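You operate a simulated robot arm through the tools that you are given. There is no shell and no other tool. Be economical: measure what you need, move in short steps, check, and stop when the job is done.

Carry out the task below with a simulated robot arm. There is one attempt and no reset: what you move stays moved.

JOB
Push the left door of the grey cabinet shut. Fetch the beige tape roll from the grey crate and set it on the third shelf from the top of the grey shelving. Put the 25 tex white spool with blue ends from the clear middle of the repair bench on the shelf under the repair bench. Shut the lint drawer. Close the lower table drawer. Open the right door of the green cabinet, take the small brush and put it on the upper shelf in the green cabinet and shut the door again. Fetch the yellow yarn cone with the smallest size on its label from the top of the green table and stand it on the clear middle of the repair bench. Open the right drawer of the narrow bench. Any order will do. Set down upright: white spool with blue ends, yellow yarn cone.

The check looks at the end state, three seconds after you hand in, the way a careful person would. Anything else that was tipped, shoved, dropped, spilled or broken makes it a failure.

ROBOT AND FRAMES
A 7-joint arm with a fingered hand on a trunk, on a base that drives. Base frame: it is fixed to the floor where the robot stands at the start and does not move with it; the origin is under the middle of the robot, x ahead of it, y to its left, z up. Lengths are in cm, angles in degrees, forces in N, time in s.
With the tool pointing down near the work surface it reaches from about 40 to 72 cm from the robot's upright axis, wherever it stands. Its first joint turns from -166.0 to 166.0 degrees. Places, roughly: beige tape roll (8x8x4 cm) [90, 80, 50]; clear middle of the repair bench [70, 240, 90]; left door of the grey cabinet [50, 0, 40]; lint drawer [50, 320, 90]; lower table drawer [-80, 180, 50]; right door of the green cabinet [-450, 390, 40]; right drawer of the narrow bench [-550, 340, 70]; shelf under the repair bench [80, 240, 40]; small brush (10x4x5 cm) [-110, 160, 80]; third shelf of the grey shelving [90, 100, 90]; upper shelf in the green cabinet [-470, 410, 40]; white spool with blue ends [75, 250, 100]; yellow yarn cone [-150, 150, 100]. Payload 3.4 kg.
Tool frame: the origin (TCP) lies between the finger pads and is the grasp point; the fingertips stand 2.5 cm ahead of it; z points along the fingers, y is the line along which they close. Largest opening 8.8 cm; the body of the gripper starts 2.9 cm behind the TCP. The gripper is a hand of 3 fingers: y runs from the thumb to the fingers, the wrist lies at [-1.3, -10.6, -17.4] in the tool frame.
Orientation is that of the tool frame in the base frame, as [roll, pitch, yaw] about the fixed x, y, z axes, in that order (R = Rz(yaw) Ry(pitch) Rx(roll)). With the fingers straight down and the wrist toward the robot, the tool's x, y and z point along [0, 1, 0], [1, 0, 0] and [0, 0, -1] of the base frame.

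CONTROLS
- The arm moves only by the tool play_rows. Its argument "moves" is text: rows parted by semicolons, each of 6 numbers parted by spaces: the shift along the tool's x, y, z in cm, then the turn, a rotation vector about the tool's x, y, z in degrees. In form: dx dy dz wx wy wz; .... A call has 1 to 8 rows; each row is the pose to reach, as a shift and turn from the pose commanded when the call began, along the tool's axes at that moment. Each row takes 0.2 s and may step no farther than 5 cm and 8.6 degrees from the row before; otherwise, the whole call is refused. A pose out of reach is approached as far as the arm can. The call stops where the force on the tool passes 40 N (or 10 N more than at its start, if that is more) or the arm is blocked; 0.2 s more then pass. In this call time passes only in rows, and 0.2 s behind the last. It gives the time, the measured TCP pose, the force on the tool (base axes), the opening and the grip force at its end, in the units of the frame above (readings bear some noise), with the torque about the TCP (base axes, N m) and any sound that the robot's microphone picked up.
- Cameras (640 x 400 px; columns grow to the right, rows downward): "scene" is now at [-0.66, 12.88, 122.73]; the picture's right is [-0.53, -0.85, 0.00], its down [-0.74, 0.46, -0.49] and it looks along [0.42, -0.26, -0.87] (base axes); focal length 285 px, centre (320, 200). "wrist" rides on the gripper at [5.8, -8.5, -9.9] in the tool frame; the picture's right is [-0.67, 0.35, -0.66], its down [-0.69, -0.63, 0.37] and it looks along [-0.29, 0.69, 0.66] (tool axes); focal length 261 px, centre (320, 200). There is no depth. A picture from a camera that has moved, and an enlarged one, comes with that camera's place and axes in the base frame and with its lens. The place of the scene camera against the robot may be out by one fixed shift of up to 1.2 cm in any direction.
- camera(camera): a new picture of that camera. The clock stands still meanwhile.
- slide_trunk(by): slides the trunk up (or, below 0, down) by that many cm; the arm and the scene camera ride with it, the base frame stays. It gives what a move gives, with no picture.
- steer(legs): drives the robot by 1 to 6 legs, each [ahead, left, turn to the left] in cm, cm and degrees, along the robot's own axes; the way and the turn of a leg run together, so that a leg with both is an arc; at most 150 cm and 180 degrees a leg. The arm and the cameras ride along, it lands a little off, and it stops where it bumps. It gives what a move gives.
- curl_fingers(index, middle, thumb_bend, thumb_turn): sets how far each is bent, from 0 (flat) to 1 (curled in); at 0.3 the hand is open as for a grip, at 0.7 the pads meet at the TCP. One left out holds its place. A second passes; each finger stops where it meets its share of the squeeze, and holds until it gets a number again. It is the only way to open and close the hand. It gives what a move gives, with no picture; readings hold the bend of each and the force on the fingers (four entries, about 0 where the hand has none), thumb and palm. thumb_turn goes from beside the hand (0) to across from the fingers (1), as for a grip.
- pan_tilt(pan, tilt): turns the head with the scene camera to pan (to the left, within 155 degrees either way) and tilt (down, from -29 to 69), counted from straight ahead of the robot. It gives what a move gives.
- zoom(camera, box): a new picture of the part [left, top, right, bottom] of that camera's present view, enlarged. The clock stands still meanwhile.
- finish_job(): hands the job in; it is judged then, once.

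Go step by step. Nothing tells you exact positions but the pictures and the camera data: compare them with the known pose of the tool, close in by small moves and look again before you grip or let go. The budget is 207 turns and 184 pictures, counting those below and the enlarged ones. Unless the task says otherwise, let go and move clear before handing in, and close with one line.

The tools are called after ">>>" by a JSON object that holds its "name" and its "arguments". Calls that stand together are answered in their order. play_rows: Moves the arm, as the interface text tells. Its arguments: {"type":"object","properties":{"moves":{"type":"string"}},"required":["moves"]} The other tools are called the same way: slide_trunk (by) slides the trunk up or down; curl_fingers (index, middle, thumb_bend, thumb_turn) moves the fingers one by one; steer (legs) drives the base; pan_tilt (pan, tilt) turns the head that bears the scene camera; camera (camera) takes a picture; zoom (camera, box) takes an enlarged picture of a part of a camera's view; finish_job () hands the job in.

At the start:

```text
clock: 0.0
eef_pos: [41.05, -17.33, 71.3]
tcp_rot: [180.0, 0.0, 90.0]
contact_force: [-0.3, 0.3, -0.4]
wrist_torque: [-0.02, 0.0, 0.0]
grip_width: 8.78
grasp_force: 0.1
shape: jaw
bend: [0.3, 0.3, 0.3, 0.98]
finger forces: [0.0, 0.1, 0.1, 0.0, 0.0, 0.0]
trunk travel left (down, up): [-27.5, 31.5]
robot x, y, heading: [0.02, 0.17, 0.2]
head pan, tilt: [-31.7, 60.5]
```

scene: 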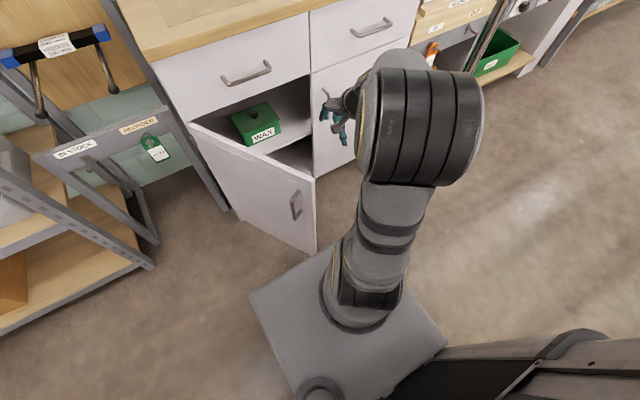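
wrist: 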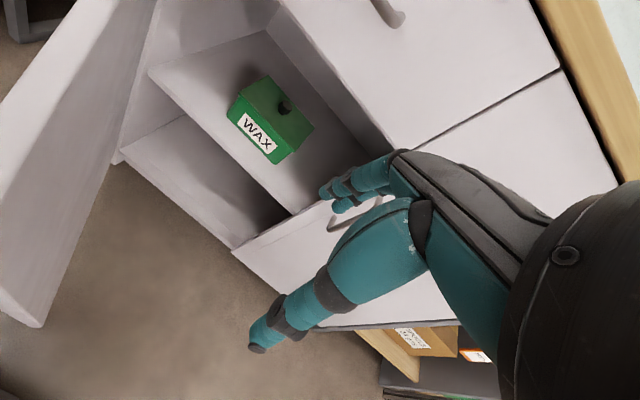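

I see the grey cabinet ahead with its left door open about 60°; the arm hangs to the right of the door. I first look around to the left before moving.

>>> {"name": "pan_tilt", "arguments": {"pan": 40, "tilt": 25}}

>>> {"name": "camera", "arguments": {"camera": "scene"}}

>>> {"name": "pan_tilt", "arguments": {"pan": -5, "tilt": 50}}

>>> {"name": "camera", "arguments": {"camera": "scene"}}

```text
clock: 1.4
eef_pos: [40.9, -17.25, 71.2]
tcp_rot: [180.0, 0.0, 90.0]
contact_force: [0.0, 0.2, 0.1]
wrist_torque: [0.0, -0.03, -0.05]
grip_width: 8.77
grasp_force: 0.1
shape: jaw
bend: [0.3, 0.3, 0.3, 0.98]
finger forces: [0.1, 0.0, 0.0, 0.0, 0.0, 0.1]
trunk travel left (down, up): [-27.5, 31.5]
robot x, y, heading: [-0.05, 0.43, -0.2]
head pan, tilt: [40.0, 25.0]
```

```text
181 pictures are left
camera scene: at [0.78, 22.28, 127.78], right [0.64, -0.77, 0.0], down [-0.32, -0.27, -0.91], along [0.69, 0.58, -0.42], focal length 285 px, centre (320, 200)
```

scene: 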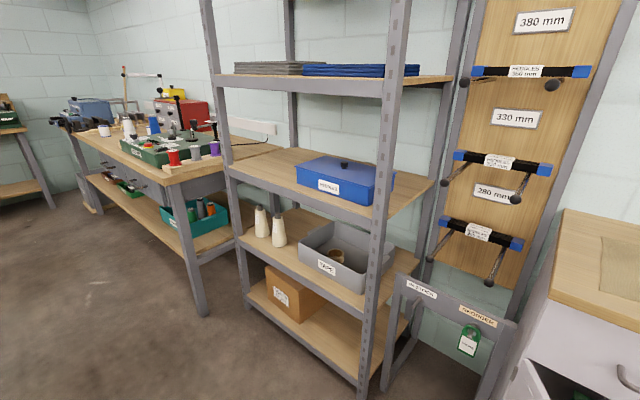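

```text
clock: 2.5
eef_pos: [41.07, -17.22, 71.21]
tcp_rot: [-180.0, 0.0, 90.0]
contact_force: [-0.3, -0.5, 0.2]
wrist_torque: [0.0, 0.01, 0.0]
grip_width: 8.76
grasp_force: 0.0
shape: jaw
bend: [0.3, 0.3, 0.3, 0.98]
finger forces: [0.1, 0.1, 0.1, 0.0, 0.1, 0.0]
trunk travel left (down, up): [-27.5, 31.5]
robot x, y, heading: [0.12, -0.44, 0.2]
head pan, tilt: [-5.0, 50.0]
```

```text
180 pictures are left
camera scene: at [1.39, 15.69, 124.04], right [-0.09, -1.0, 0.0], down [-0.76, 0.07, -0.64], along [0.64, -0.06, -0.77], focal length 285 px, centre (320, 200)
```

scene: 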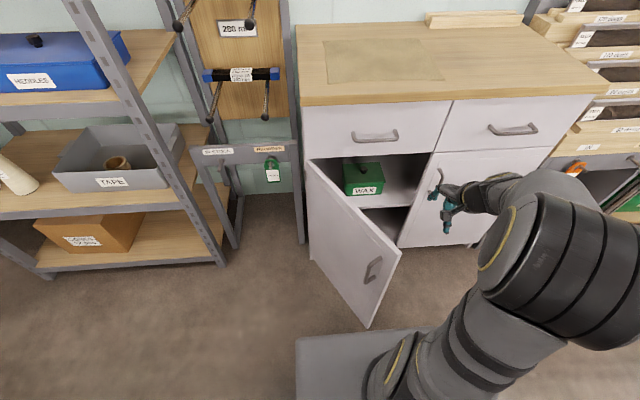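

The door's free edge is near (32.5, -6) with its top near z 66, hinge near (65, 13). I lift the hand over the door to its outer side.

>>> {"name": "play_rows", "arguments": {"moves": "0 0 -4 0 0 0; 4.5 0 -6 0 0 0; 9.3 0 -6 0 0 0; 14.1 0 -6 0 0 0; 18.9 0 -6 0 0 0; 23.7 0 -6 0 0 0; 28.5 0 -6 0 0 0; 33.3 0 -6 0 0 0"}}

>>> {"name": "curl_fingers", "arguments": {"index": 0.7, "middle": 0.7, "thumb_bend": 0.6}}

>>> {"name": "camera", "arguments": {"camera": "scene"}}

```text
clock: 4.3
eef_pos: [40.89, 16.12, 77.07]
tcp_rot: [-180.0, 0.1, 90.1]
contact_force: [0.3, 0.6, -0.1]
wrist_torque: [0.0, 0.02, -0.04]
grip_width: 8.79
grasp_force: 0.1
shape: jaw
bend: [0.3, 0.3, 0.3, 0.98]
finger forces: [0.1, 0.0, 0.0, 0.0, 0.0, 0.0]
trunk travel left (down, up): [-27.5, 31.5]
robot x, y, heading: [-0.25, 0.09, -0.0]
head pan, tilt: [-5.0, 50.0]
```

```text
clock: 5.3
eef_pos: [41.14, 16.02, 77.12]
tcp_rot: [180.0, 0.0, 90.1]
contact_force: [-0.7, -0.8, 0.3]
wrist_torque: [0.01, 0.01, 0.0]
grip_width: 0.95
grasp_force: 0.0
shape: fingers
bend: [0.7, 0.7, 0.6, 0.98]
finger forces: [0.1, 0.0, 0.0, 0.1, 0.0, 0.0]
trunk travel left (down, up): [-27.5, 31.5]
robot x, y, heading: [0.09, -0.47, 0.2]
head pan, tilt: [-5.0, 50.0]
```

```text
179 pictures are left
camera scene: at [1.39, 15.69, 124.04], right [-0.09, -1.0, 0.0], down [-0.76, 0.07, -0.64], along [0.64, -0.06, -0.77], focal length 285 px, centre (320, 200)
```

scene: 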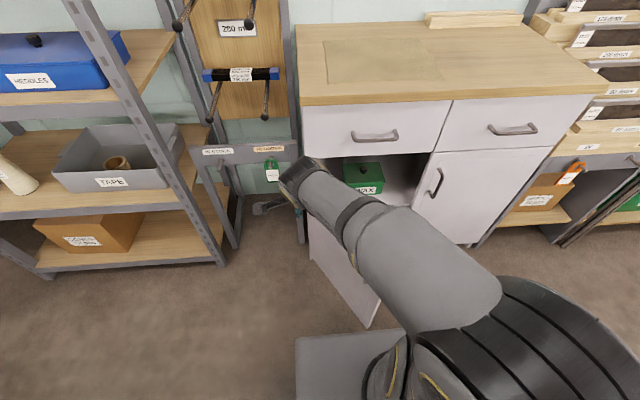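

The hand is now over the door's outer side, with closed fingers. I lower it to about z 55 and watch force.

>>> {"name": "play_rows", "arguments": {"moves": "0 0 5 0 0 0; 0 0 10 0 0 0; 0 0 15 0 0 0; 0 0 20 0 0 0; 0 0 22 0 0 0"}}

>>> {"name": "camera", "arguments": {"camera": "wrist"}}

>>> {"name": "camera", "arguments": {"camera": "scene"}}

```text
clock: 6.5
eef_pos: [41.04, 16.05, 54.94]
tcp_rot: [-180.0, -0.1, 90.0]
contact_force: [-0.2, -0.2, 0.3]
wrist_torque: [0.03, 0.02, 0.01]
grip_width: 0.95
grasp_force: 0.1
shape: fingers
bend: [0.7, 0.7, 0.6, 0.98]
finger forces: [0.0, 0.0, 0.0, 0.0, 0.0, 0.0]
trunk travel left (down, up): [-27.5, 31.5]
robot x, y, heading: [-0.16, 0.26, -0.2]
head pan, tilt: [-5.0, 50.0]
```

```text
178 pictures are left
camera wrist: at [32.52, 21.75, 64.99], right [0.35, -0.67, 0.66], down [-0.63, -0.69, -0.37], along [0.69, -0.29, -0.66], focal length 261 px, centre (320, 200)
```

wrist: 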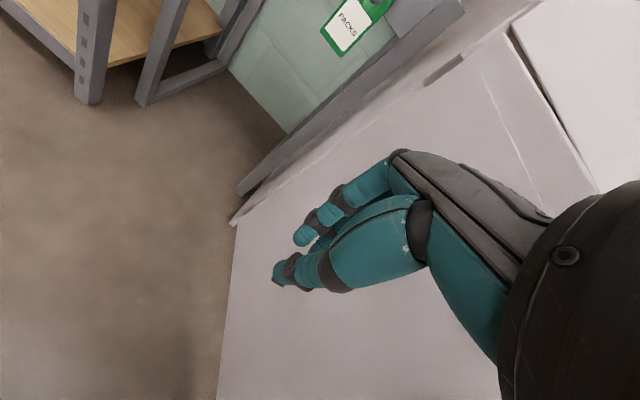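

```text
177 pictures are left
camera scene: at [1.38, 15.7, 124.04], right [-0.09, -1.0, 0.0], down [-0.76, 0.07, -0.64], along [0.64, -0.06, -0.77], focal length 285 px, centre (320, 200)
```

scene: 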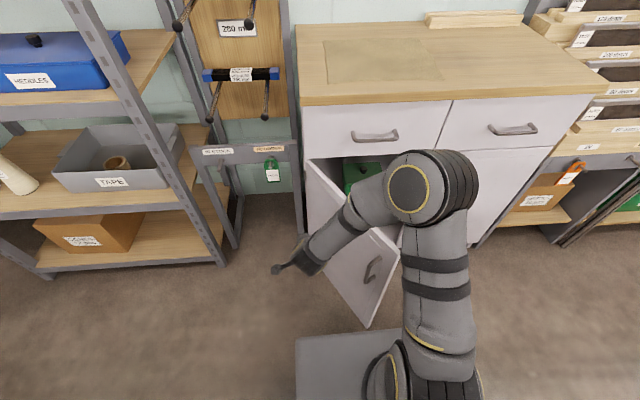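

The hand is clear on the outer side of the door. I push it toward closing in an arc.

>>> {"name": "play_rows", "arguments": {"moves": "-4 0 0 0 0 0; -7 0 0 0 0 0; -10 1 0 0 0 0; -13 2.5 0 0 0 0; -15.5 4 0 0 0 0; -18 6 0 0 0 0; -20.5 8 0 0 0 0; -22.5 10 0 0 0 0"}}

>>> {"name": "camera", "arguments": {"camera": "scene"}}

```text
clock: 8.3
eef_pos: [51.11, -6.52, 55.31]
tcp_rot: [-180.0, 0.0, 90.1]
contact_force: [-0.7, 0.0, 0.8]
wrist_torque: [-0.01, -0.02, 0.01]
grip_width: 0.93
grasp_force: 0.0
shape: fingers
bend: [0.7, 0.7, 0.6, 0.98]
finger forces: [0.1, 0.1, 0.0, 0.0, 0.0, 0.1]
trunk travel left (down, up): [-27.5, 31.5]
robot x, y, heading: [0.06, 0.16, 0.1]
head pan, tilt: [-5.0, 50.0]
```

```text
176 pictures are left
camera scene: at [1.38, 15.69, 124.04], right [-0.09, -1.0, 0.0], down [-0.76, 0.07, -0.64], along [0.64, -0.06, -0.77], focal length 285 px, centre (320, 200)
```

scene: 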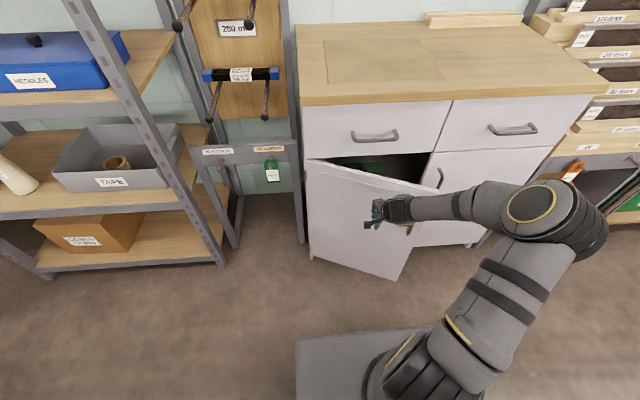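

Door is nearly closed now. I keep pushing forward and to the right until it seats.

>>> {"name": "play_rows", "arguments": {"moves": "-1.5 2.5 0 0 0 0; -3 5 0 0 0 0; -4 7 0 0 0 0; -5 9 0 0 0 0; -5 11 0 0 0 0; -5 13 0 0 0 0; -5 15 0 0 0 0"}}

>>> {"name": "camera", "arguments": {"camera": "scene"}}

```text
clock: 9.8
eef_pos: [63.2, -11.58, 54.94]
tcp_rot: [-179.1, 0.1, 89.9]
contact_force: [-14.2, 1.0, 1.3]
wrist_torque: [-0.03, -0.48, -0.13]
grip_width: 0.95
grasp_force: 7.7
shape: fingers
bend: [0.7, 0.7, 0.6, 0.98]
finger forces: [0.0, 14.9, 0.1, 0.0, 0.0, 0.0]
trunk travel left (down, up): [-27.5, 31.5]
robot x, y, heading: [-0.1, 0.11, -0.2]
head pan, tilt: [-5.0, 50.0]
stopped in row 7: the force on the tool passed its limit at 67 N (the readings are from after the stop); the commanded pose is now the measured one
```

```text
175 pictures are left
camera scene: at [1.2, 15.7, 124.04], right [-0.09, -1.0, 0.0], down [-0.76, 0.07, -0.64], along [0.64, -0.06, -0.77], focal length 285 px, centre (320, 200)
```

scene: 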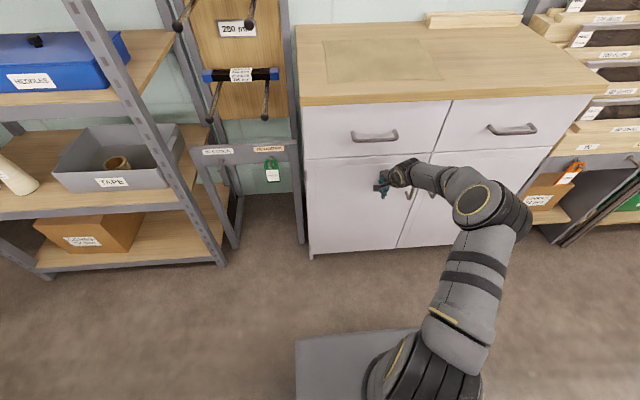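

The door is shut. I back off, open the hand, and look at the shelving fully.

>>> {"name": "play_rows", "arguments": {"moves": "0 -4 0 0 0 0; 0 -8 0 0 0 0; 0 -12 -3 0 0 0; 0 -16 -6 0 0 0; 0 -19 -10 0 0 0; 0 -19 -15 0 0 0; 0 -19 -20 0 0 0; 0 -19 -24 0 0 0"}}

>>> {"name": "curl_fingers", "arguments": {"index": 0.3, "middle": 0.3, "thumb_bend": 0.3, "thumb_turn": 1}}

>>> {"name": "pan_tilt", "arguments": {"pan": 45, "tilt": 5}}

>>> {"name": "camera", "arguments": {"camera": "scene"}}

>>> {"name": "pan_tilt", "arguments": {"pan": 45, "tilt": 40}}

>>> {"name": "camera", "arguments": {"camera": "scene"}}

```text
clock: 11.6
eef_pos: [44.74, -11.57, 79.18]
tcp_rot: [-179.1, 0.0, 89.9]
contact_force: [0.4, -0.4, -0.4]
wrist_torque: [-0.05, 0.02, -0.03]
grip_width: 0.95
grasp_force: 0.0
shape: fingers
bend: [0.7, 0.7, 0.6, 0.98]
finger forces: [0.0, 0.1, 0.0, 0.1, 0.1, 0.0]
trunk travel left (down, up): [-27.5, 31.5]
robot x, y, heading: [0.04, 0.04, 0.2]
head pan, tilt: [-5.0, 50.0]
```

```text
clock: 12.6
eef_pos: [44.86, -11.63, 79.24]
tcp_rot: [-179.4, 0.1, 89.9]
contact_force: [-0.8, 0.7, 0.0]
wrist_torque: [-0.01, 0.01, -0.01]
grip_width: 8.42
grasp_force: 0.0
shape: fingers
bend: [0.3, 0.3, 0.3, 0.98]
finger forces: [0.0, 0.0, 0.0, 0.0, 0.0, 0.1]
trunk travel left (down, up): [-27.5, 31.5]
robot x, y, heading: [0.03, -0.13, 0.1]
head pan, tilt: [-5.0, 50.0]
```

```text
clock: 13.7
eef_pos: [44.72, -11.67, 79.2]
tcp_rot: [-179.2, 0.0, 89.9]
contact_force: [0.1, -0.5, 0.6]
wrist_torque: [-0.01, 0.0, 0.0]
grip_width: 8.44
grasp_force: 0.1
shape: fingers
bend: [0.3, 0.3, 0.3, 0.98]
finger forces: [0.0, 0.1, 0.0, 0.0, 0.0, 0.0]
trunk travel left (down, up): [-27.5, 31.5]
robot x, y, heading: [-0.08, -0.04, 0.1]
head pan, tilt: [45.0, 5.0]
```

```text
174 pictures are left
camera scene: at [0.21, 22.85, 131.02], right [0.71, -0.71, 0.0], down [-0.06, -0.06, -1.0], along [0.71, 0.7, -0.09], focal length 285 px, centre (320, 200)
```

scene: 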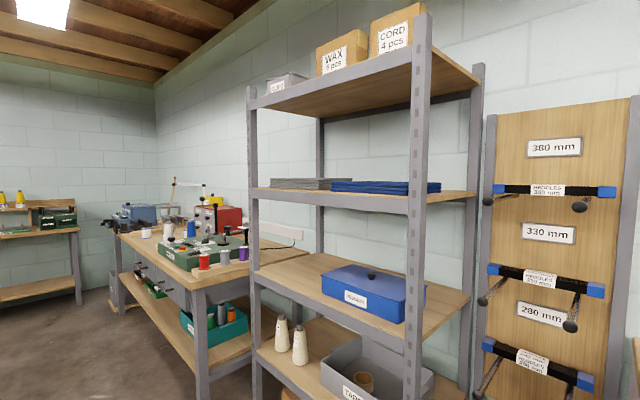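

```text
clock: 14.8
eef_pos: [44.76, -11.59, 79.17]
tcp_rot: [-179.3, 0.1, 89.9]
contact_force: [0.5, -0.6, 0.5]
wrist_torque: [-0.01, -0.01, 0.0]
grip_width: 8.43
grasp_force: 0.0
shape: fingers
bend: [0.3, 0.3, 0.3, 0.98]
finger forces: [0.0, 0.0, 0.0, 0.1, 0.0, 0.0]
trunk travel left (down, up): [-27.5, 31.5]
robot x, y, heading: [-0.01, 0.04, 0.1]
head pan, tilt: [45.0, 40.0]
```

```text
173 pictures are left
camera scene: at [-0.28, 22.37, 125.46], right [0.71, -0.71, 0.0], down [-0.45, -0.45, -0.77], along [0.54, 0.54, -0.64], focal length 285 px, centre (320, 200)
```

scene: 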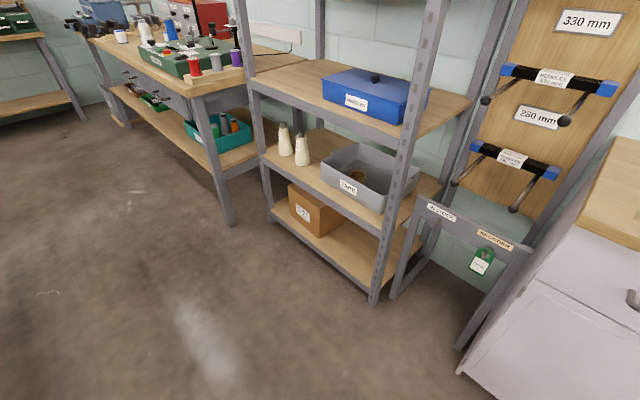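

Shelf 3 from the top is the one with the blue HEDDLES box (z about 87); the crate with tape is on the shelf below. I look at the tape closely.

>>> {"name": "zoom", "arguments": {"camera": "scene", "box": [300, 120, 440, 220]}}

```text
4.00 times, centred on (370, 170) of scene
camera zoom: at [-0.28, 22.37, 125.46], right [0.71, -0.71, 0.0], down [-0.45, -0.45, -0.77], along [0.54, 0.54, -0.64], focal length 1139 px, centre (120, 320)
```

zoom: 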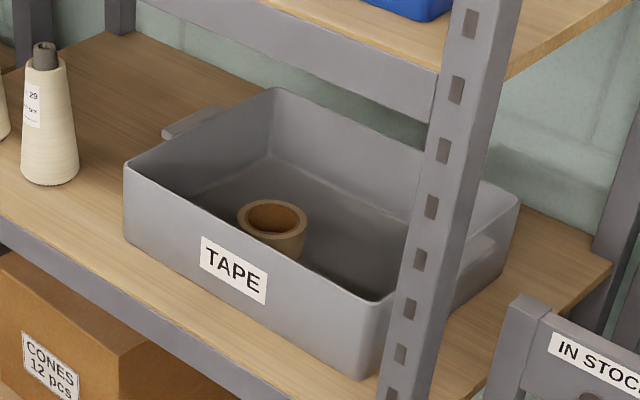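

Tape is a ring standing flat near the crate's front wall. I drive left so it's right ahead of the robot.

>>> {"name": "steer", "arguments": {"legs": [[0, 85, 0]]}}

>>> {"name": "pan_tilt", "arguments": {"pan": -5, "tilt": 38}}

>>> {"name": "camera", "arguments": {"camera": "scene"}}

```text
clock: 19.3
eef_pos: [44.67, 73.78, 79.34]
tcp_rot: [-179.2, 0.0, 90.1]
contact_force: [-0.4, -0.2, 0.3]
wrist_torque: [0.02, -0.03, 0.0]
grip_width: 8.41
grasp_force: 0.0
shape: fingers
bend: [0.3, 0.3, 0.3, 0.98]
finger forces: [0.0, 0.0, 0.0, 0.1, 0.0, 0.1]
trunk travel left (down, up): [-27.5, 31.5]
robot x, y, heading: [0.09, 85.6, -0.1]
head pan, tilt: [45.0, 40.0]
```

```text
clock: 20.5
eef_pos: [44.67, 73.87, 79.2]
tcp_rot: [-179.4, 0.0, 90.1]
contact_force: [0.0, 0.1, 0.5]
wrist_torque: [0.01, 0.01, -0.04]
grip_width: 8.43
grasp_force: 0.0
shape: fingers
bend: [0.3, 0.3, 0.3, 0.98]
finger forces: [0.0, 0.0, 0.1, 0.0, 0.0, 0.1]
trunk travel left (down, up): [-27.5, 31.5]
robot x, y, heading: [-0.18, 85.24, 0.2]
head pan, tilt: [-5.0, 38.0]
```

```text
171 pictures are left
camera scene: at [2.17, 101.02, 125.75], right [-0.08, -1.0, 0.0], down [-0.61, 0.05, -0.79], along [0.79, -0.07, -0.62], focal length 285 px, centre (320, 200)
```

scene: 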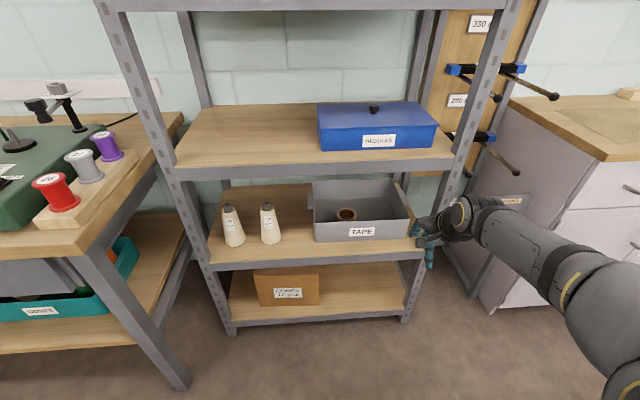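

Tape centre is about (86, 83.4), top near z 52.5, crate wall top about 58, shelf underside about 82.5. I lower the trunk, tilt the fingers forward 15°, line up in y, and half-close the fingers for a ring-wall grip.

>>> {"name": "slide_trunk", "arguments": {"by": -22}}

>>> {"name": "play_rows", "arguments": {"moves": "4 0 -3 -8 0 0; 8 0 -6 -15 0 0; 9.5 0 -6 -15 0 0"}}

>>> {"name": "curl_fingers", "arguments": {"index": 0.45, "middle": 0.45, "thumb_bend": 0.5, "thumb_turn": 1}}

>>> {"name": "camera", "arguments": {"camera": "wrist"}}

>>> {"name": "camera", "arguments": {"camera": "scene"}}

```text
clock: 22.8
eef_pos: [44.78, 73.85, 57.32]
tcp_rot: [-179.3, 0.1, 90.1]
contact_force: [-1.5, 0.6, -0.2]
wrist_torque: [0.0, 0.02, -0.03]
grip_width: 8.43
grasp_force: 0.2
shape: fingers
bend: [0.3, 0.3, 0.3, 0.98]
finger forces: [0.1, 0.0, 0.0, 0.1, 0.0, 0.1]
trunk travel left (down, up): [-5.5, 53.5]
robot x, y, heading: [-0.18, 85.53, -0.1]
head pan, tilt: [-5.0, 38.0]
```

```text
clock: 23.6
eef_pos: [44.72, 83.49, 63.22]
tcp_rot: [165.7, 0.1, 90.1]
contact_force: [-0.6, 0.7, -0.4]
wrist_torque: [0.0, -0.02, 0.0]
grip_width: 8.42
grasp_force: 0.1
shape: fingers
bend: [0.3, 0.3, 0.3, 0.98]
finger forces: [0.0, 0.0, 0.0, 0.0, 0.0, 0.0]
trunk travel left (down, up): [-5.5, 53.5]
robot x, y, heading: [-0.41, 85.14, 0.0]
head pan, tilt: [-5.0, 38.0]
```

```text
clock: 24.6
eef_pos: [44.79, 83.41, 63.18]
tcp_rot: [165.7, 0.2, 90.0]
contact_force: [0.4, 0.1, -0.3]
wrist_torque: [-0.01, -0.02, 0.01]
grip_width: 4.76
grasp_force: 0.0
shape: fingers
bend: [0.45, 0.45, 0.5, 1.0]
finger forces: [0.1, 0.0, 0.0, 0.1, 0.0, 0.1]
trunk travel left (down, up): [-5.5, 53.5]
robot x, y, heading: [-0.45, 85.58, 0.2]
head pan, tilt: [-5.0, 38.0]
```

```text
170 pictures are left
camera wrist: at [34.09, 89.1, 70.65], right [0.18, -0.67, 0.72], down [-0.52, -0.69, -0.51], along [0.84, -0.28, -0.47], focal length 261 px, centre (320, 200)
```

wrist: 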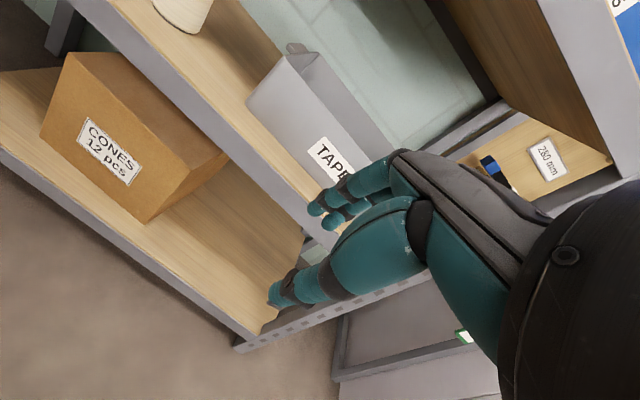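

```text
169 pictures are left
camera scene: at [2.17, 101.02, 103.75], right [-0.08, -1.0, 0.0], down [-0.61, 0.05, -0.79], along [0.79, -0.07, -0.62], focal length 285 px, centre (320, 200)
```

scene: 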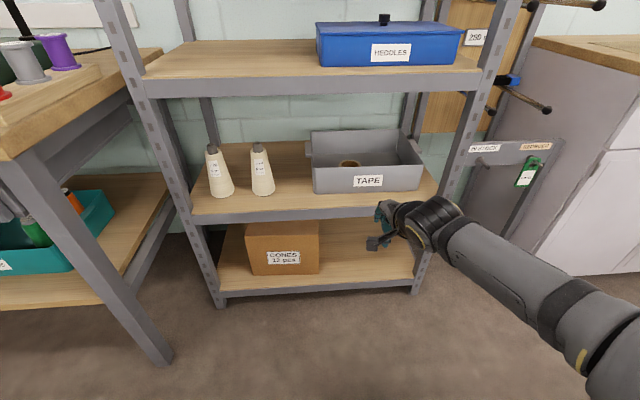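

Things agree: tape centre about (86, 83.4), top about z 53. I drive ahead so the hand is at the shelf's front.

>>> {"name": "steer", "arguments": {"legs": [[26, 0, 0]]}}

>>> {"name": "camera", "arguments": {"camera": "wrist"}}

>>> {"name": "camera", "arguments": {"camera": "scene"}}

```text
clock: 26.4
eef_pos: [70.66, 83.4, 63.23]
tcp_rot: [165.8, 0.0, 89.9]
contact_force: [0.5, -0.4, 0.7]
wrist_torque: [-0.01, 0.01, 0.01]
grip_width: 4.74
grasp_force: 0.1
shape: fingers
bend: [0.45, 0.45, 0.5, 1.0]
finger forces: [0.1, 0.1, 0.1, 0.0, 0.0, 0.0]
trunk travel left (down, up): [-5.5, 53.5]
robot x, y, heading: [25.67, 85.48, -0.0]
head pan, tilt: [-5.0, 38.0]
```

```text
168 pictures are left
camera wrist: at [59.99, 89.08, 70.66], right [0.18, -0.67, 0.72], down [-0.52, -0.69, -0.51], along [0.84, -0.29, -0.47], focal length 261 px, centre (320, 200)
```

wrist: 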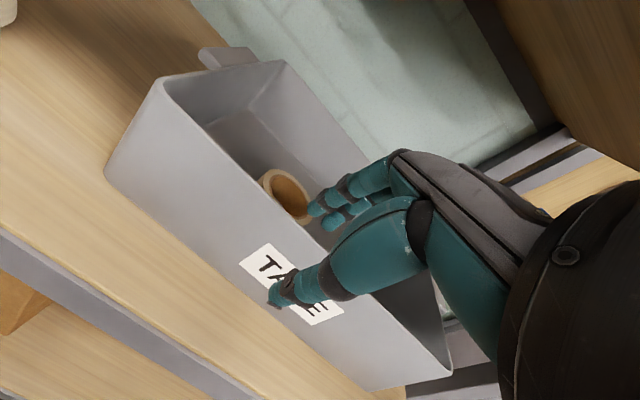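

```text
167 pictures are left
camera scene: at [28.08, 101.05, 103.75], right [-0.09, -1.0, 0.0], down [-0.61, 0.05, -0.79], along [0.79, -0.07, -0.62], focal length 285 px, centre (320, 200)
```

scene: 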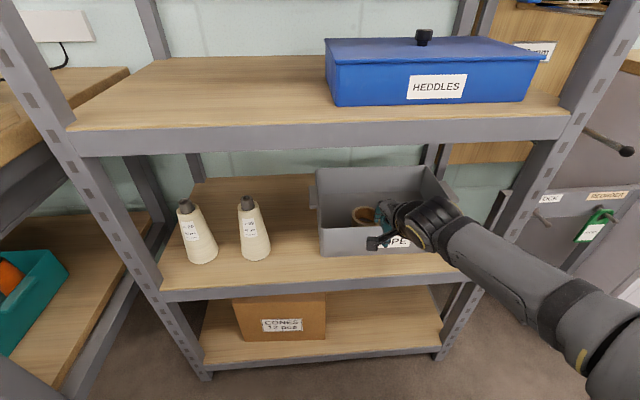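

Wrist view agrees: ring near (86.5, 83.2). I slide in over the crate's front wall and stop just above the ring's far wall.

>>> {"name": "play_rows", "arguments": {"moves": "0 3.7 1.67 0 0 0; 0 7.5 2.95 0 0 0; 0 10.9 3.81 0 0 0; 0 13.31 6.49 0 0 0; 0 15.24 8.6 0 0 0; 0 16.3 9.4 0 0 0"}}

>>> {"name": "camera", "arguments": {"camera": "wrist"}}

>>> {"name": "camera", "arguments": {"camera": "scene"}}

```text
clock: 27.9
eef_pos: [88.73, 83.39, 58.19]
tcp_rot: [165.7, 0.1, 90.1]
contact_force: [-4.2, 0.3, 2.3]
wrist_torque: [0.0, 0.2, -0.05]
grip_width: 5.18
grasp_force: 2.1
shape: fingers
bend: [0.45, 0.45, 0.46, 1.0]
finger forces: [0.0, 0.0, 0.1, 0.0, 4.2, 0.1]
trunk travel left (down, up): [-5.5, 53.5]
robot x, y, heading: [25.77, 85.38, 0.1]
head pan, tilt: [-5.0, 38.0]
```

```text
166 pictures are left
camera wrist: at [78.1, 89.1, 65.63], right [0.18, -0.67, 0.72], down [-0.52, -0.69, -0.51], along [0.84, -0.29, -0.47], focal length 261 px, centre (320, 200)
```

wrist: 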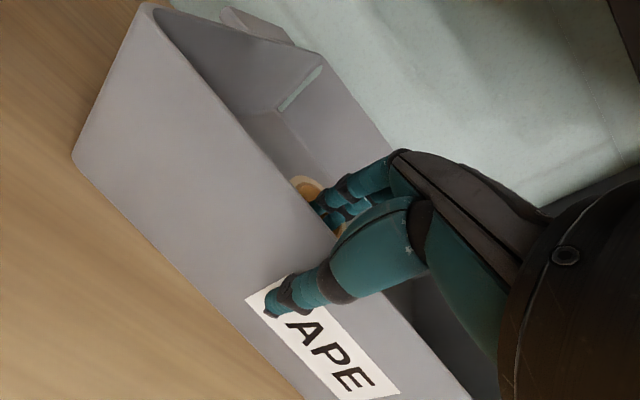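

```text
165 pictures are left
camera scene: at [28.03, 101.06, 103.76], right [-0.09, -1.0, 0.0], down [-0.61, 0.05, -0.79], along [0.79, -0.07, -0.62], focal length 285 px, centre (320, 200)
```

scene: 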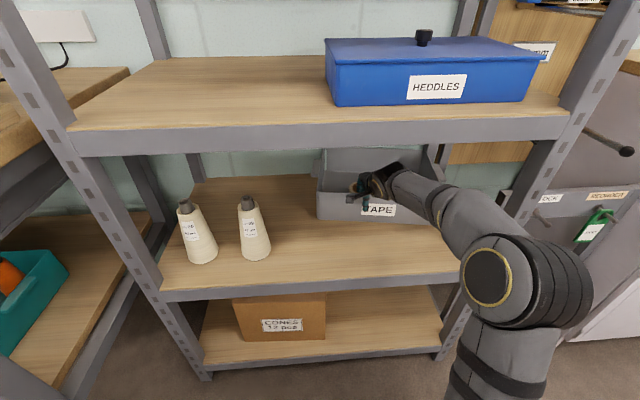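

The thumb caught the crate's front wall and pushed the crate back some centimetres; its wall is higher than I estimated. I back off, tilt more, rise, and will then hook the wall from inside to pull the crate back where it was.

>>> {"name": "play_rows", "arguments": {"moves": "0 -3.88 -0.99 0 0 0; 0 -3.86 -5.1 -8 0 0; 0 -2.99 -8.5 -15 0 0"}}

>>> {"name": "camera", "arguments": {"camera": "scene"}}

>>> {"name": "camera", "arguments": {"camera": "wrist"}}

```text
clock: 28.6
eef_pos: [83.83, 83.24, 65.49]
tcp_rot: [150.6, 0.1, 90.1]
contact_force: [0.2, 0.1, -0.2]
wrist_torque: [-0.02, -0.01, 0.02]
grip_width: 4.73
grasp_force: 0.0
shape: fingers
bend: [0.45, 0.45, 0.5, 1.0]
finger forces: [0.1, 0.0, 0.0, 0.0, 0.1, 0.1]
trunk travel left (down, up): [-5.5, 53.5]
robot x, y, heading: [25.46, 85.51, -0.0]
head pan, tilt: [-5.0, 38.0]
```

```text
164 pictures are left
camera scene: at [28.1, 101.05, 103.75], right [-0.09, -1.0, 0.0], down [-0.61, 0.05, -0.79], along [0.79, -0.07, -0.62], focal length 285 px, centre (320, 200)
```

scene: 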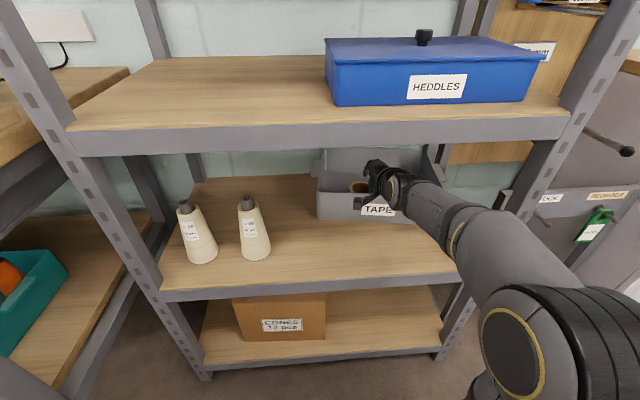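

```text
163 pictures are left
camera wrist: at [71.57, 89.04, 70.0], right [-0.02, -0.67, 0.74], down [-0.37, -0.69, -0.63], along [0.93, -0.29, -0.23], focal length 261 px, centre (320, 200)
```

wrist: 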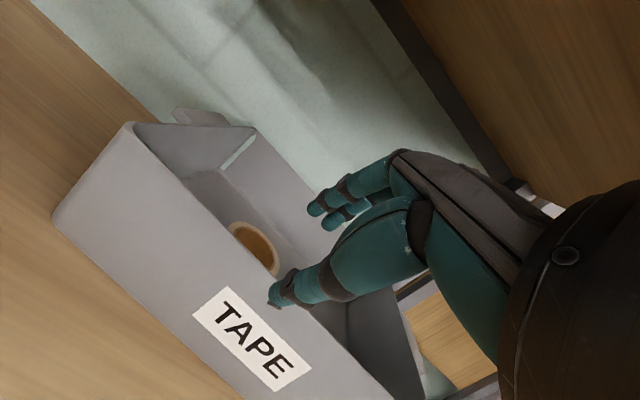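

The crate was shoved back about 12 cm, tape moved along with it. I pass over the wall higher up and then dip in behind it.

>>> {"name": "play_rows", "arguments": {"moves": "0 3.6 -0.27 0 0 0; 0 7.08 1.7 0 0 0; 0 10.13 3.41 0 0 0; 0 9.53 6.52 8 0 0; 0 8.05 9.13 16 0 0"}}

>>> {"name": "camera", "arguments": {"camera": "scene"}}

>>> {"name": "camera", "arguments": {"camera": "wrist"}}

```text
clock: 29.9
eef_pos: [95.22, 83.31, 61.57]
tcp_rot: [166.8, 0.1, 90.1]
contact_force: [-0.1, -1.0, -0.5]
wrist_torque: [0.03, 0.01, -0.02]
grip_width: 4.73
grasp_force: 0.1
shape: fingers
bend: [0.45, 0.45, 0.5, 1.0]
finger forces: [0.0, 0.1, 0.0, 0.0, 0.0, 0.1]
trunk travel left (down, up): [-5.5, 53.5]
robot x, y, heading: [26.13, 84.87, -0.3]
head pan, tilt: [-5.0, 38.0]
```

```text
162 pictures are left
camera scene: at [28.07, 101.05, 103.76], right [-0.09, -1.0, 0.0], down [-0.61, 0.05, -0.79], along [0.79, -0.07, -0.62], focal length 285 px, centre (320, 200)
```

scene: 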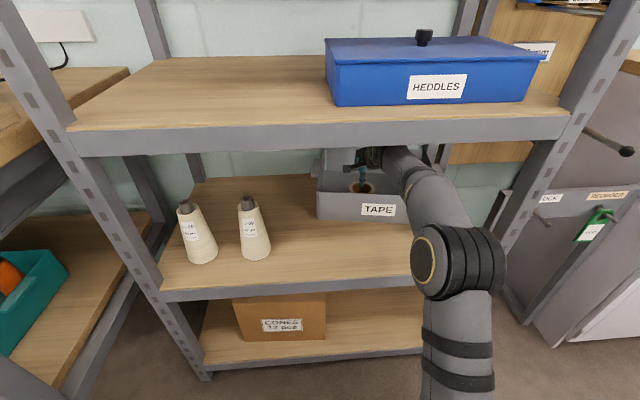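

```text
161 pictures are left
camera wrist: at [84.68, 88.96, 69.25], right [0.19, -0.67, 0.72], down [-0.53, -0.69, -0.5], along [0.83, -0.29, -0.48], focal length 261 px, centre (320, 200)
```

wrist: 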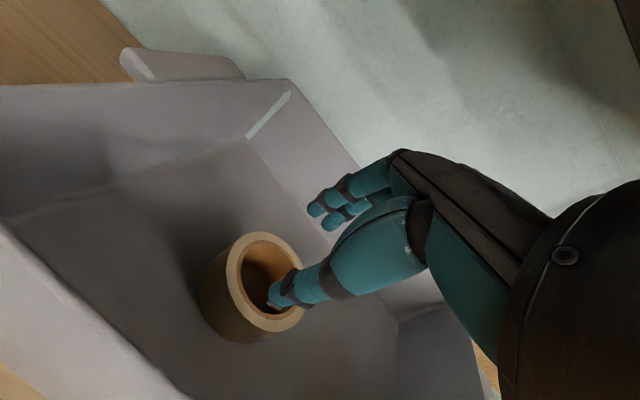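

The thumb is inside, above the tape. I shift to the crate's middle (y≈78.3), dip to z≈58.5, and draw the crate back toward me.

>>> {"name": "play_rows", "arguments": {"moves": "-2.5 -0.34 1.46 0 0 0; -5 -0.68 2.92 0 0 0; -5 -3.6 2.24 0 0 0; -5 -6.53 1.55 0 0 0; -5 -8.96 0.98 0 0 0; -5 -11.4 0.41 0 0 0; -5 -13.35 -0.04 0 0 0"}}

>>> {"name": "camera", "arguments": {"camera": "scene"}}

>>> {"name": "camera", "arguments": {"camera": "wrist"}}

```text
clock: 31.4
eef_pos: [82.27, 78.38, 58.34]
tcp_rot: [166.7, 0.2, 89.9]
contact_force: [2.2, -0.8, 2.3]
wrist_torque: [0.02, 0.11, -0.02]
grip_width: 4.66
grasp_force: 1.3
shape: fingers
bend: [0.45, 0.45, 0.5, 1.0]
finger forces: [0.0, 0.1, 0.0, 0.0, 2.8, 0.1]
trunk travel left (down, up): [-5.5, 53.5]
robot x, y, heading: [25.57, 85.19, -0.0]
head pan, tilt: [-5.0, 38.0]
```

```text
160 pictures are left
camera scene: at [28.1, 101.05, 103.75], right [-0.09, -1.0, 0.0], down [-0.61, 0.05, -0.79], along [0.79, -0.07, -0.62], focal length 285 px, centre (320, 200)
```

scene: 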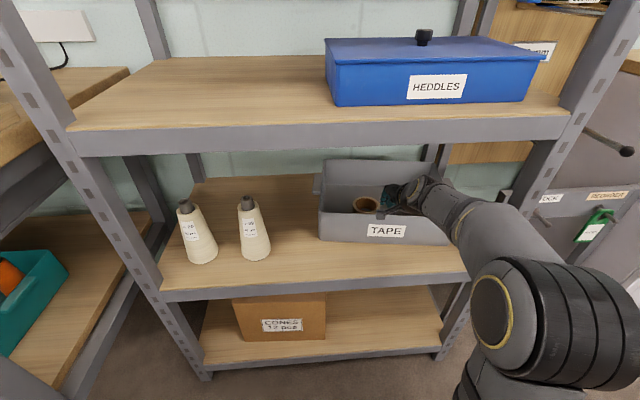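

```text
159 pictures are left
camera wrist: at [71.74, 84.05, 66.16], right [0.19, -0.67, 0.72], down [-0.53, -0.69, -0.5], along [0.83, -0.29, -0.48], focal length 261 px, centre (320, 200)
```

wrist: 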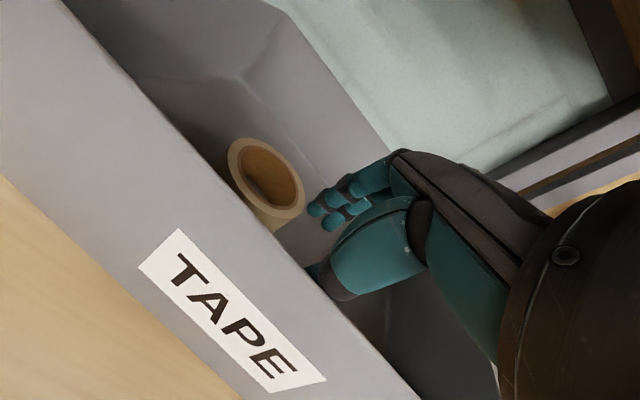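

The crate came back most of the way; about 5 cm more to go.

>>> {"name": "play_rows", "arguments": {"moves": "0 -2.4 -0.57 0 0 0; 0 -4.58 -1.07 0 0 0"}}

>>> {"name": "camera", "arguments": {"camera": "scene"}}

```text
clock: 32.0
eef_pos: [77.61, 78.26, 58.39]
tcp_rot: [166.8, 0.1, 90.0]
contact_force: [3.3, 0.5, 1.0]
wrist_torque: [-0.02, 0.11, -0.03]
grip_width: 4.61
grasp_force: 1.2
shape: fingers
bend: [0.45, 0.45, 0.5, 1.0]
finger forces: [0.0, 0.0, 0.1, 0.0, 2.8, 0.0]
trunk travel left (down, up): [-5.5, 53.5]
robot x, y, heading: [25.97, 85.35, 0.0]
head pan, tilt: [-5.0, 38.0]
```

```text
158 pictures are left
camera scene: at [28.1, 101.06, 103.75], right [-0.09, -1.0, 0.0], down [-0.61, 0.05, -0.79], along [0.79, -0.07, -0.62], focal length 285 px, centre (320, 200)
```

scene: 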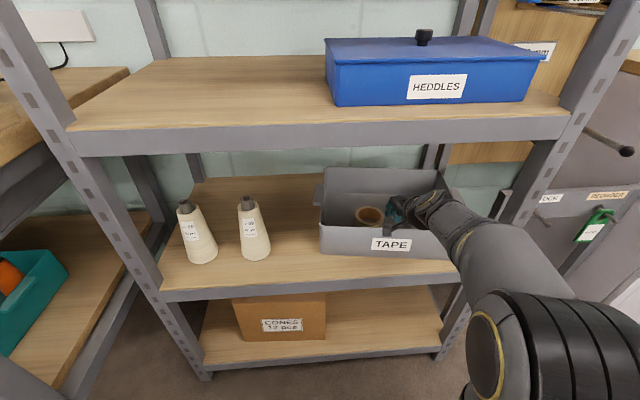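

The crate is back where it was within about a centimetre. Now I move above the ring.

>>> {"name": "play_rows", "arguments": {"moves": "0.5 2.4 -1.49 0 0 0; 3 6.35 -0.77 0 0 0; 4.7 9.2 0.1 0 0 0; 4.7 11.07 0.54 0 0 0"}}

>>> {"name": "camera", "arguments": {"camera": "wrist"}}

>>> {"name": "zoom", "arguments": {"camera": "scene", "box": [300, 150, 460, 250]}}

```text
clock: 33.0
eef_pos: [88.48, 83.05, 60.41]
tcp_rot: [166.8, 0.1, 90.0]
contact_force: [0.5, 0.3, 0.0]
wrist_torque: [-0.04, 0.0, 0.02]
grip_width: 4.72
grasp_force: 0.0
shape: fingers
bend: [0.45, 0.45, 0.5, 1.0]
finger forces: [0.0, 0.1, 0.1, 0.0, 0.0, 0.0]
trunk travel left (down, up): [-5.5, 53.5]
robot x, y, heading: [25.63, 85.54, 0.0]
head pan, tilt: [-5.0, 38.0]
```

```text
157 pictures are left
camera wrist: at [77.94, 88.79, 68.17], right [0.19, -0.67, 0.72], down [-0.53, -0.69, -0.5], along [0.83, -0.29, -0.48], focal length 261 px, centre (320, 200)
```

wrist: 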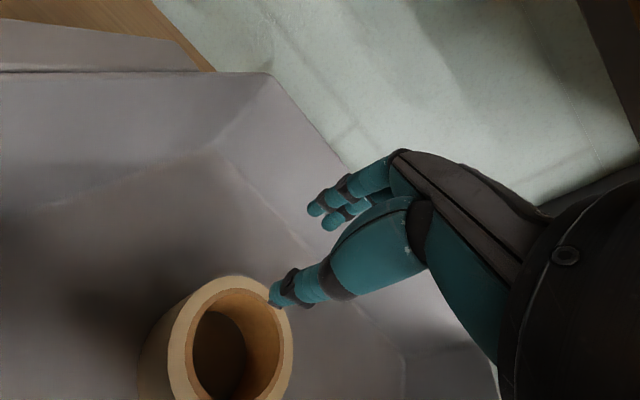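

```text
4.00 times, centred on (380, 200) of scene
camera zoom: at [28.07, 101.05, 103.75], right [-0.09, -1.0, 0.0], down [-0.61, 0.05, -0.79], along [0.79, -0.07, -0.62], focal length 1139 px, centre (80, 200)
```

zoom: 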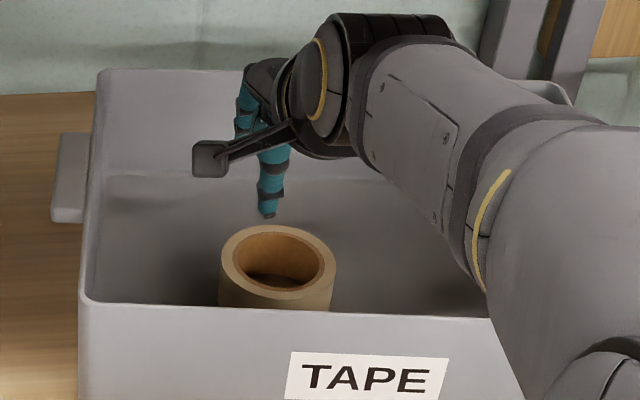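

Ring centre is about (84.7, 82.4) and the thumb tip is over its hole. I descend while setting the hand upright, so the fingers go down outside the far wall.

>>> {"name": "play_rows", "arguments": {"moves": "-0.7 -0.46 1.95 0 0 0; -0.7 -0.8 3.41 6 0 0; -0.7 -1.14 4.87 12 0 0; -0.7 -1.37 5.84 18 0 0; -0.7 -1.55 6.62 18 0 0"}}

>>> {"name": "camera", "arguments": {"camera": "wrist"}}

>>> {"name": "zoom", "arguments": {"camera": "scene", "box": [300, 150, 460, 250]}}

```text
clock: 34.2
eef_pos: [88.49, 82.2, 53.66]
tcp_rot: [-175.2, 0.1, 90.0]
contact_force: [0.3, 0.0, -0.2]
wrist_torque: [0.03, 0.05, -0.02]
grip_width: 4.71
grasp_force: 0.0
shape: fingers
bend: [0.45, 0.45, 0.5, 1.0]
finger forces: [0.0, 0.1, 0.0, 0.1, 0.0, 0.0]
trunk travel left (down, up): [-5.5, 53.5]
robot x, y, heading: [25.06, 85.28, -0.1]
head pan, tilt: [-5.0, 38.0]
```

```text
155 pictures are left
camera wrist: at [80.87, 88.06, 64.28], right [0.4, -0.67, 0.62], down [-0.66, -0.69, -0.31], along [0.64, -0.29, -0.72], focal length 261 px, centre (320, 200)
```

wrist: 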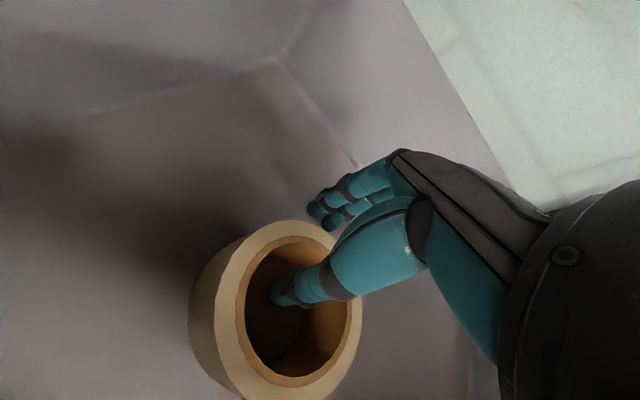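

```text
4.00 times, centred on (380, 200) of scene
camera zoom: at [28.08, 101.05, 103.75], right [-0.09, -1.0, 0.0], down [-0.61, 0.05, -0.79], along [0.79, -0.07, -0.62], focal length 1139 px, centre (80, 200)
```

zoom: 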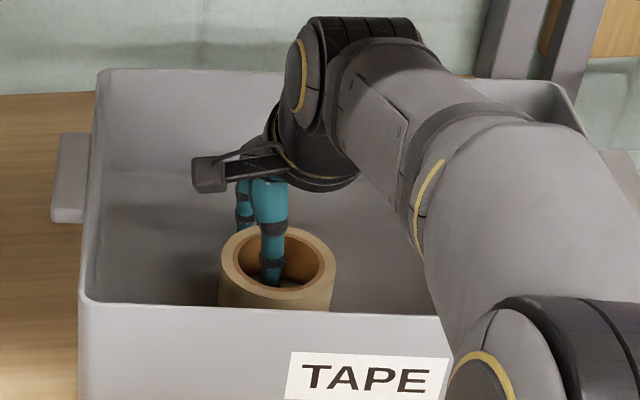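

The thumb is in the hole and fingers stand behind the far wall. I close gently.

>>> {"name": "curl_fingers", "arguments": {"index": 0.75, "middle": 0.75, "thumb_bend": 0.75}}

>>> {"name": "camera", "arguments": {"camera": "wrist"}}

```text
clock: 35.2
eef_pos: [88.62, 82.32, 53.7]
tcp_rot: [-175.3, 0.0, 90.1]
contact_force: [-0.6, 0.2, -0.1]
wrist_torque: [0.03, 0.06, -0.02]
grip_width: 0.02
grasp_force: 9.1
shape: fingers
bend: [0.74, 0.73, 0.7, 1.0]
finger forces: [5.0, 3.8, 0.0, 0.1, 8.9, 0.1]
trunk travel left (down, up): [-5.5, 53.5]
robot x, y, heading: [25.71, 85.46, 0.0]
head pan, tilt: [-5.0, 38.0]
```

```text
153 pictures are left
camera wrist: at [80.87, 88.07, 64.29], right [0.4, -0.67, 0.63], down [-0.66, -0.69, -0.31], along [0.64, -0.29, -0.72], focal length 261 px, centre (320, 200)
```

wrist: 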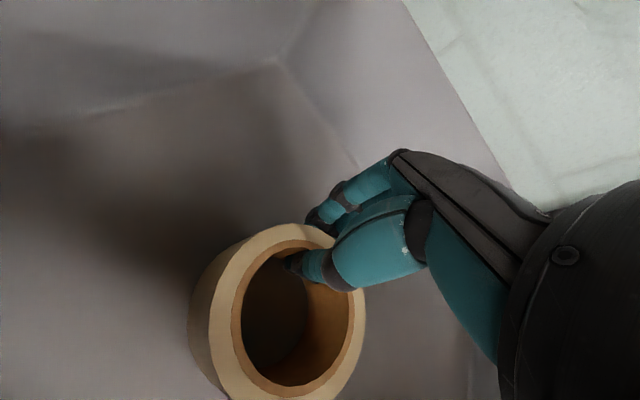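

Grip force is on. I lift a little and check whether the tape comes along.

>>> {"name": "play_rows", "arguments": {"moves": "0 0 -1 0 0 0; 0 0 -3 0 0 0"}}

>>> {"name": "zoom", "arguments": {"camera": "scene", "box": [300, 150, 460, 250]}}

```text
clock: 35.9
eef_pos: [88.75, 82.33, 56.81]
tcp_rot: [-175.2, 0.2, 89.9]
contact_force: [0.0, -0.2, -1.2]
wrist_torque: [0.03, -0.03, -0.02]
grip_width: 0.0
grasp_force: 9.2
shape: fingers
bend: [0.74, 0.74, 0.69, 1.0]
finger forces: [4.9, 4.1, 0.1, 0.0, 9.3, 0.0]
trunk travel left (down, up): [-5.5, 53.5]
robot x, y, heading: [25.59, 85.73, 0.2]
head pan, tilt: [-5.0, 38.0]
```

```text
4.00 times, centred on (380, 200) of scene
camera zoom: at [28.1, 101.05, 103.75], right [-0.09, -1.0, 0.0], down [-0.61, 0.05, -0.79], along [0.79, -0.07, -0.62], focal length 1139 px, centre (80, 200)
```

zoom: 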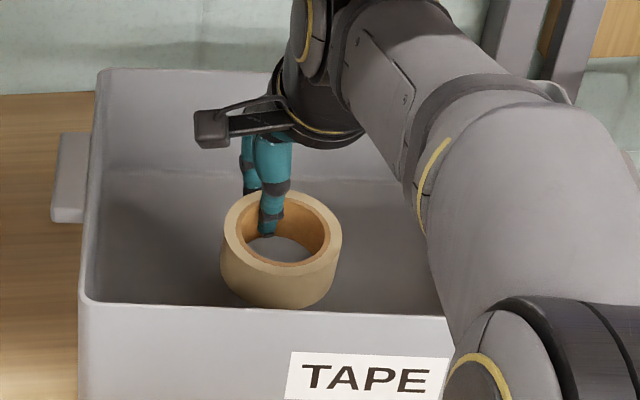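

The tape hangs well in the grip. There's little headroom under the shelf, so I raise it while tilting the hand forward to clear the crate's wall.

>>> {"name": "play_rows", "arguments": {"moves": "0 -0.25 -3 -8.4 0 0; 0 -0.44 -5.2 -16.8 0 0; 0 -0.63 -7.5 -25.2 0 0; 0 -0.84 -10 -33.6 0 0; 0 -1.02 -12.2 -42 0 0; 0 -1.18 -14 -50 0 0"}}

>>> {"name": "camera", "arguments": {"camera": "scene"}}

>>> {"name": "camera", "arguments": {"camera": "wrist"}}

```text
clock: 37.2
eef_pos: [88.75, 82.35, 70.69]
tcp_rot: [134.5, 0.1, 90.0]
contact_force: [0.0, 1.0, -0.6]
wrist_torque: [0.02, 0.02, -0.04]
grip_width: 0.02
grasp_force: 9.1
shape: fingers
bend: [0.74, 0.74, 0.69, 1.0]
finger forces: [4.4, 3.9, 0.0, 0.0, 9.4, 0.0]
trunk travel left (down, up): [-5.5, 53.5]
robot x, y, heading: [25.38, 85.32, -0.1]
head pan, tilt: [-5.0, 38.0]
```

```text
151 pictures are left
camera scene: at [28.09, 101.06, 103.75], right [-0.09, -1.0, 0.0], down [-0.61, 0.05, -0.79], along [0.79, -0.07, -0.62], focal length 285 px, centre (320, 200)
```

scene: 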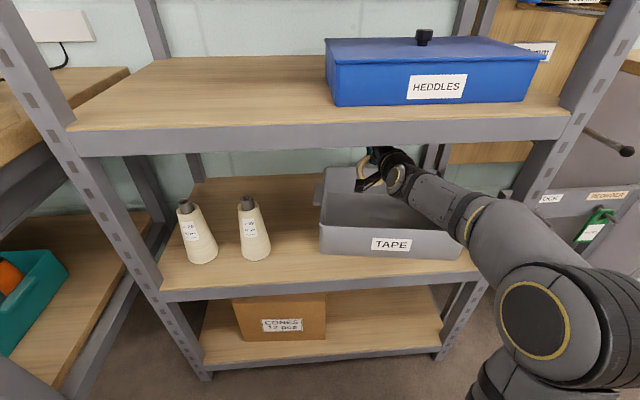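

```text
150 pictures are left
camera wrist: at [75.66, 88.07, 71.65], right [-0.22, -0.67, 0.71], down [-0.18, -0.69, -0.7], along [0.96, -0.29, 0.03], focal length 261 px, centre (320, 200)
```

wrist: 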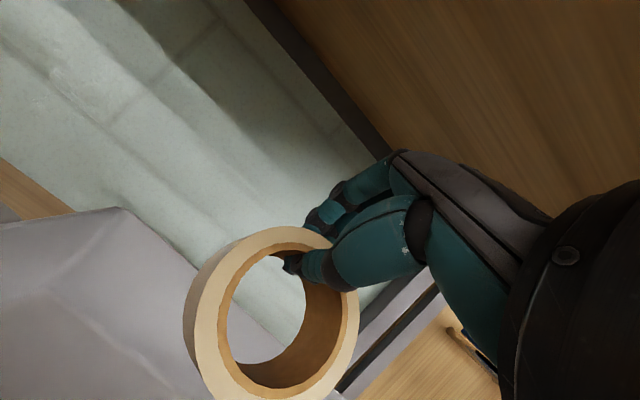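

The tape is above the crate wall. I drive straight back out.

>>> {"name": "steer", "arguments": {"legs": [[-36, 0, 0]]}}

>>> {"name": "camera", "arguments": {"camera": "scene"}}

```text
clock: 39.6
eef_pos: [52.89, 82.32, 70.66]
tcp_rot: [134.7, 0.1, 89.9]
contact_force: [0.1, 0.1, -1.0]
wrist_torque: [-0.01, -0.01, 0.01]
grip_width: 0.0
grasp_force: 9.1
shape: fingers
bend: [0.74, 0.74, 0.69, 1.0]
finger forces: [4.5, 3.8, 0.0, 0.0, 9.6, 0.1]
trunk travel left (down, up): [-5.5, 53.5]
robot x, y, heading: [-9.89, 85.35, 0.2]
head pan, tilt: [-5.0, 38.0]
```

```text
149 pictures are left
camera scene: at [-7.76, 101.03, 103.75], right [-0.09, -1.0, 0.0], down [-0.61, 0.05, -0.79], along [0.79, -0.07, -0.62], focal length 285 px, centre (320, 200)
```

scene: 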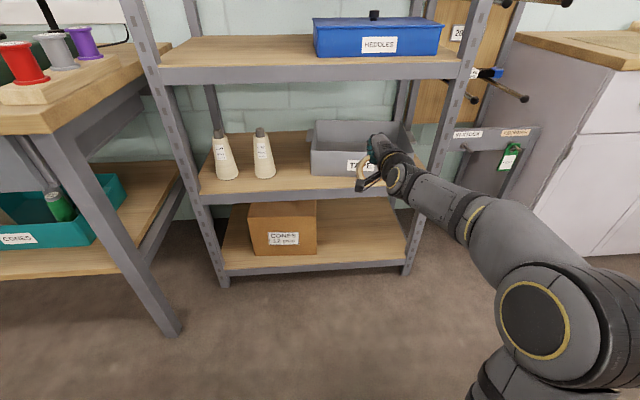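

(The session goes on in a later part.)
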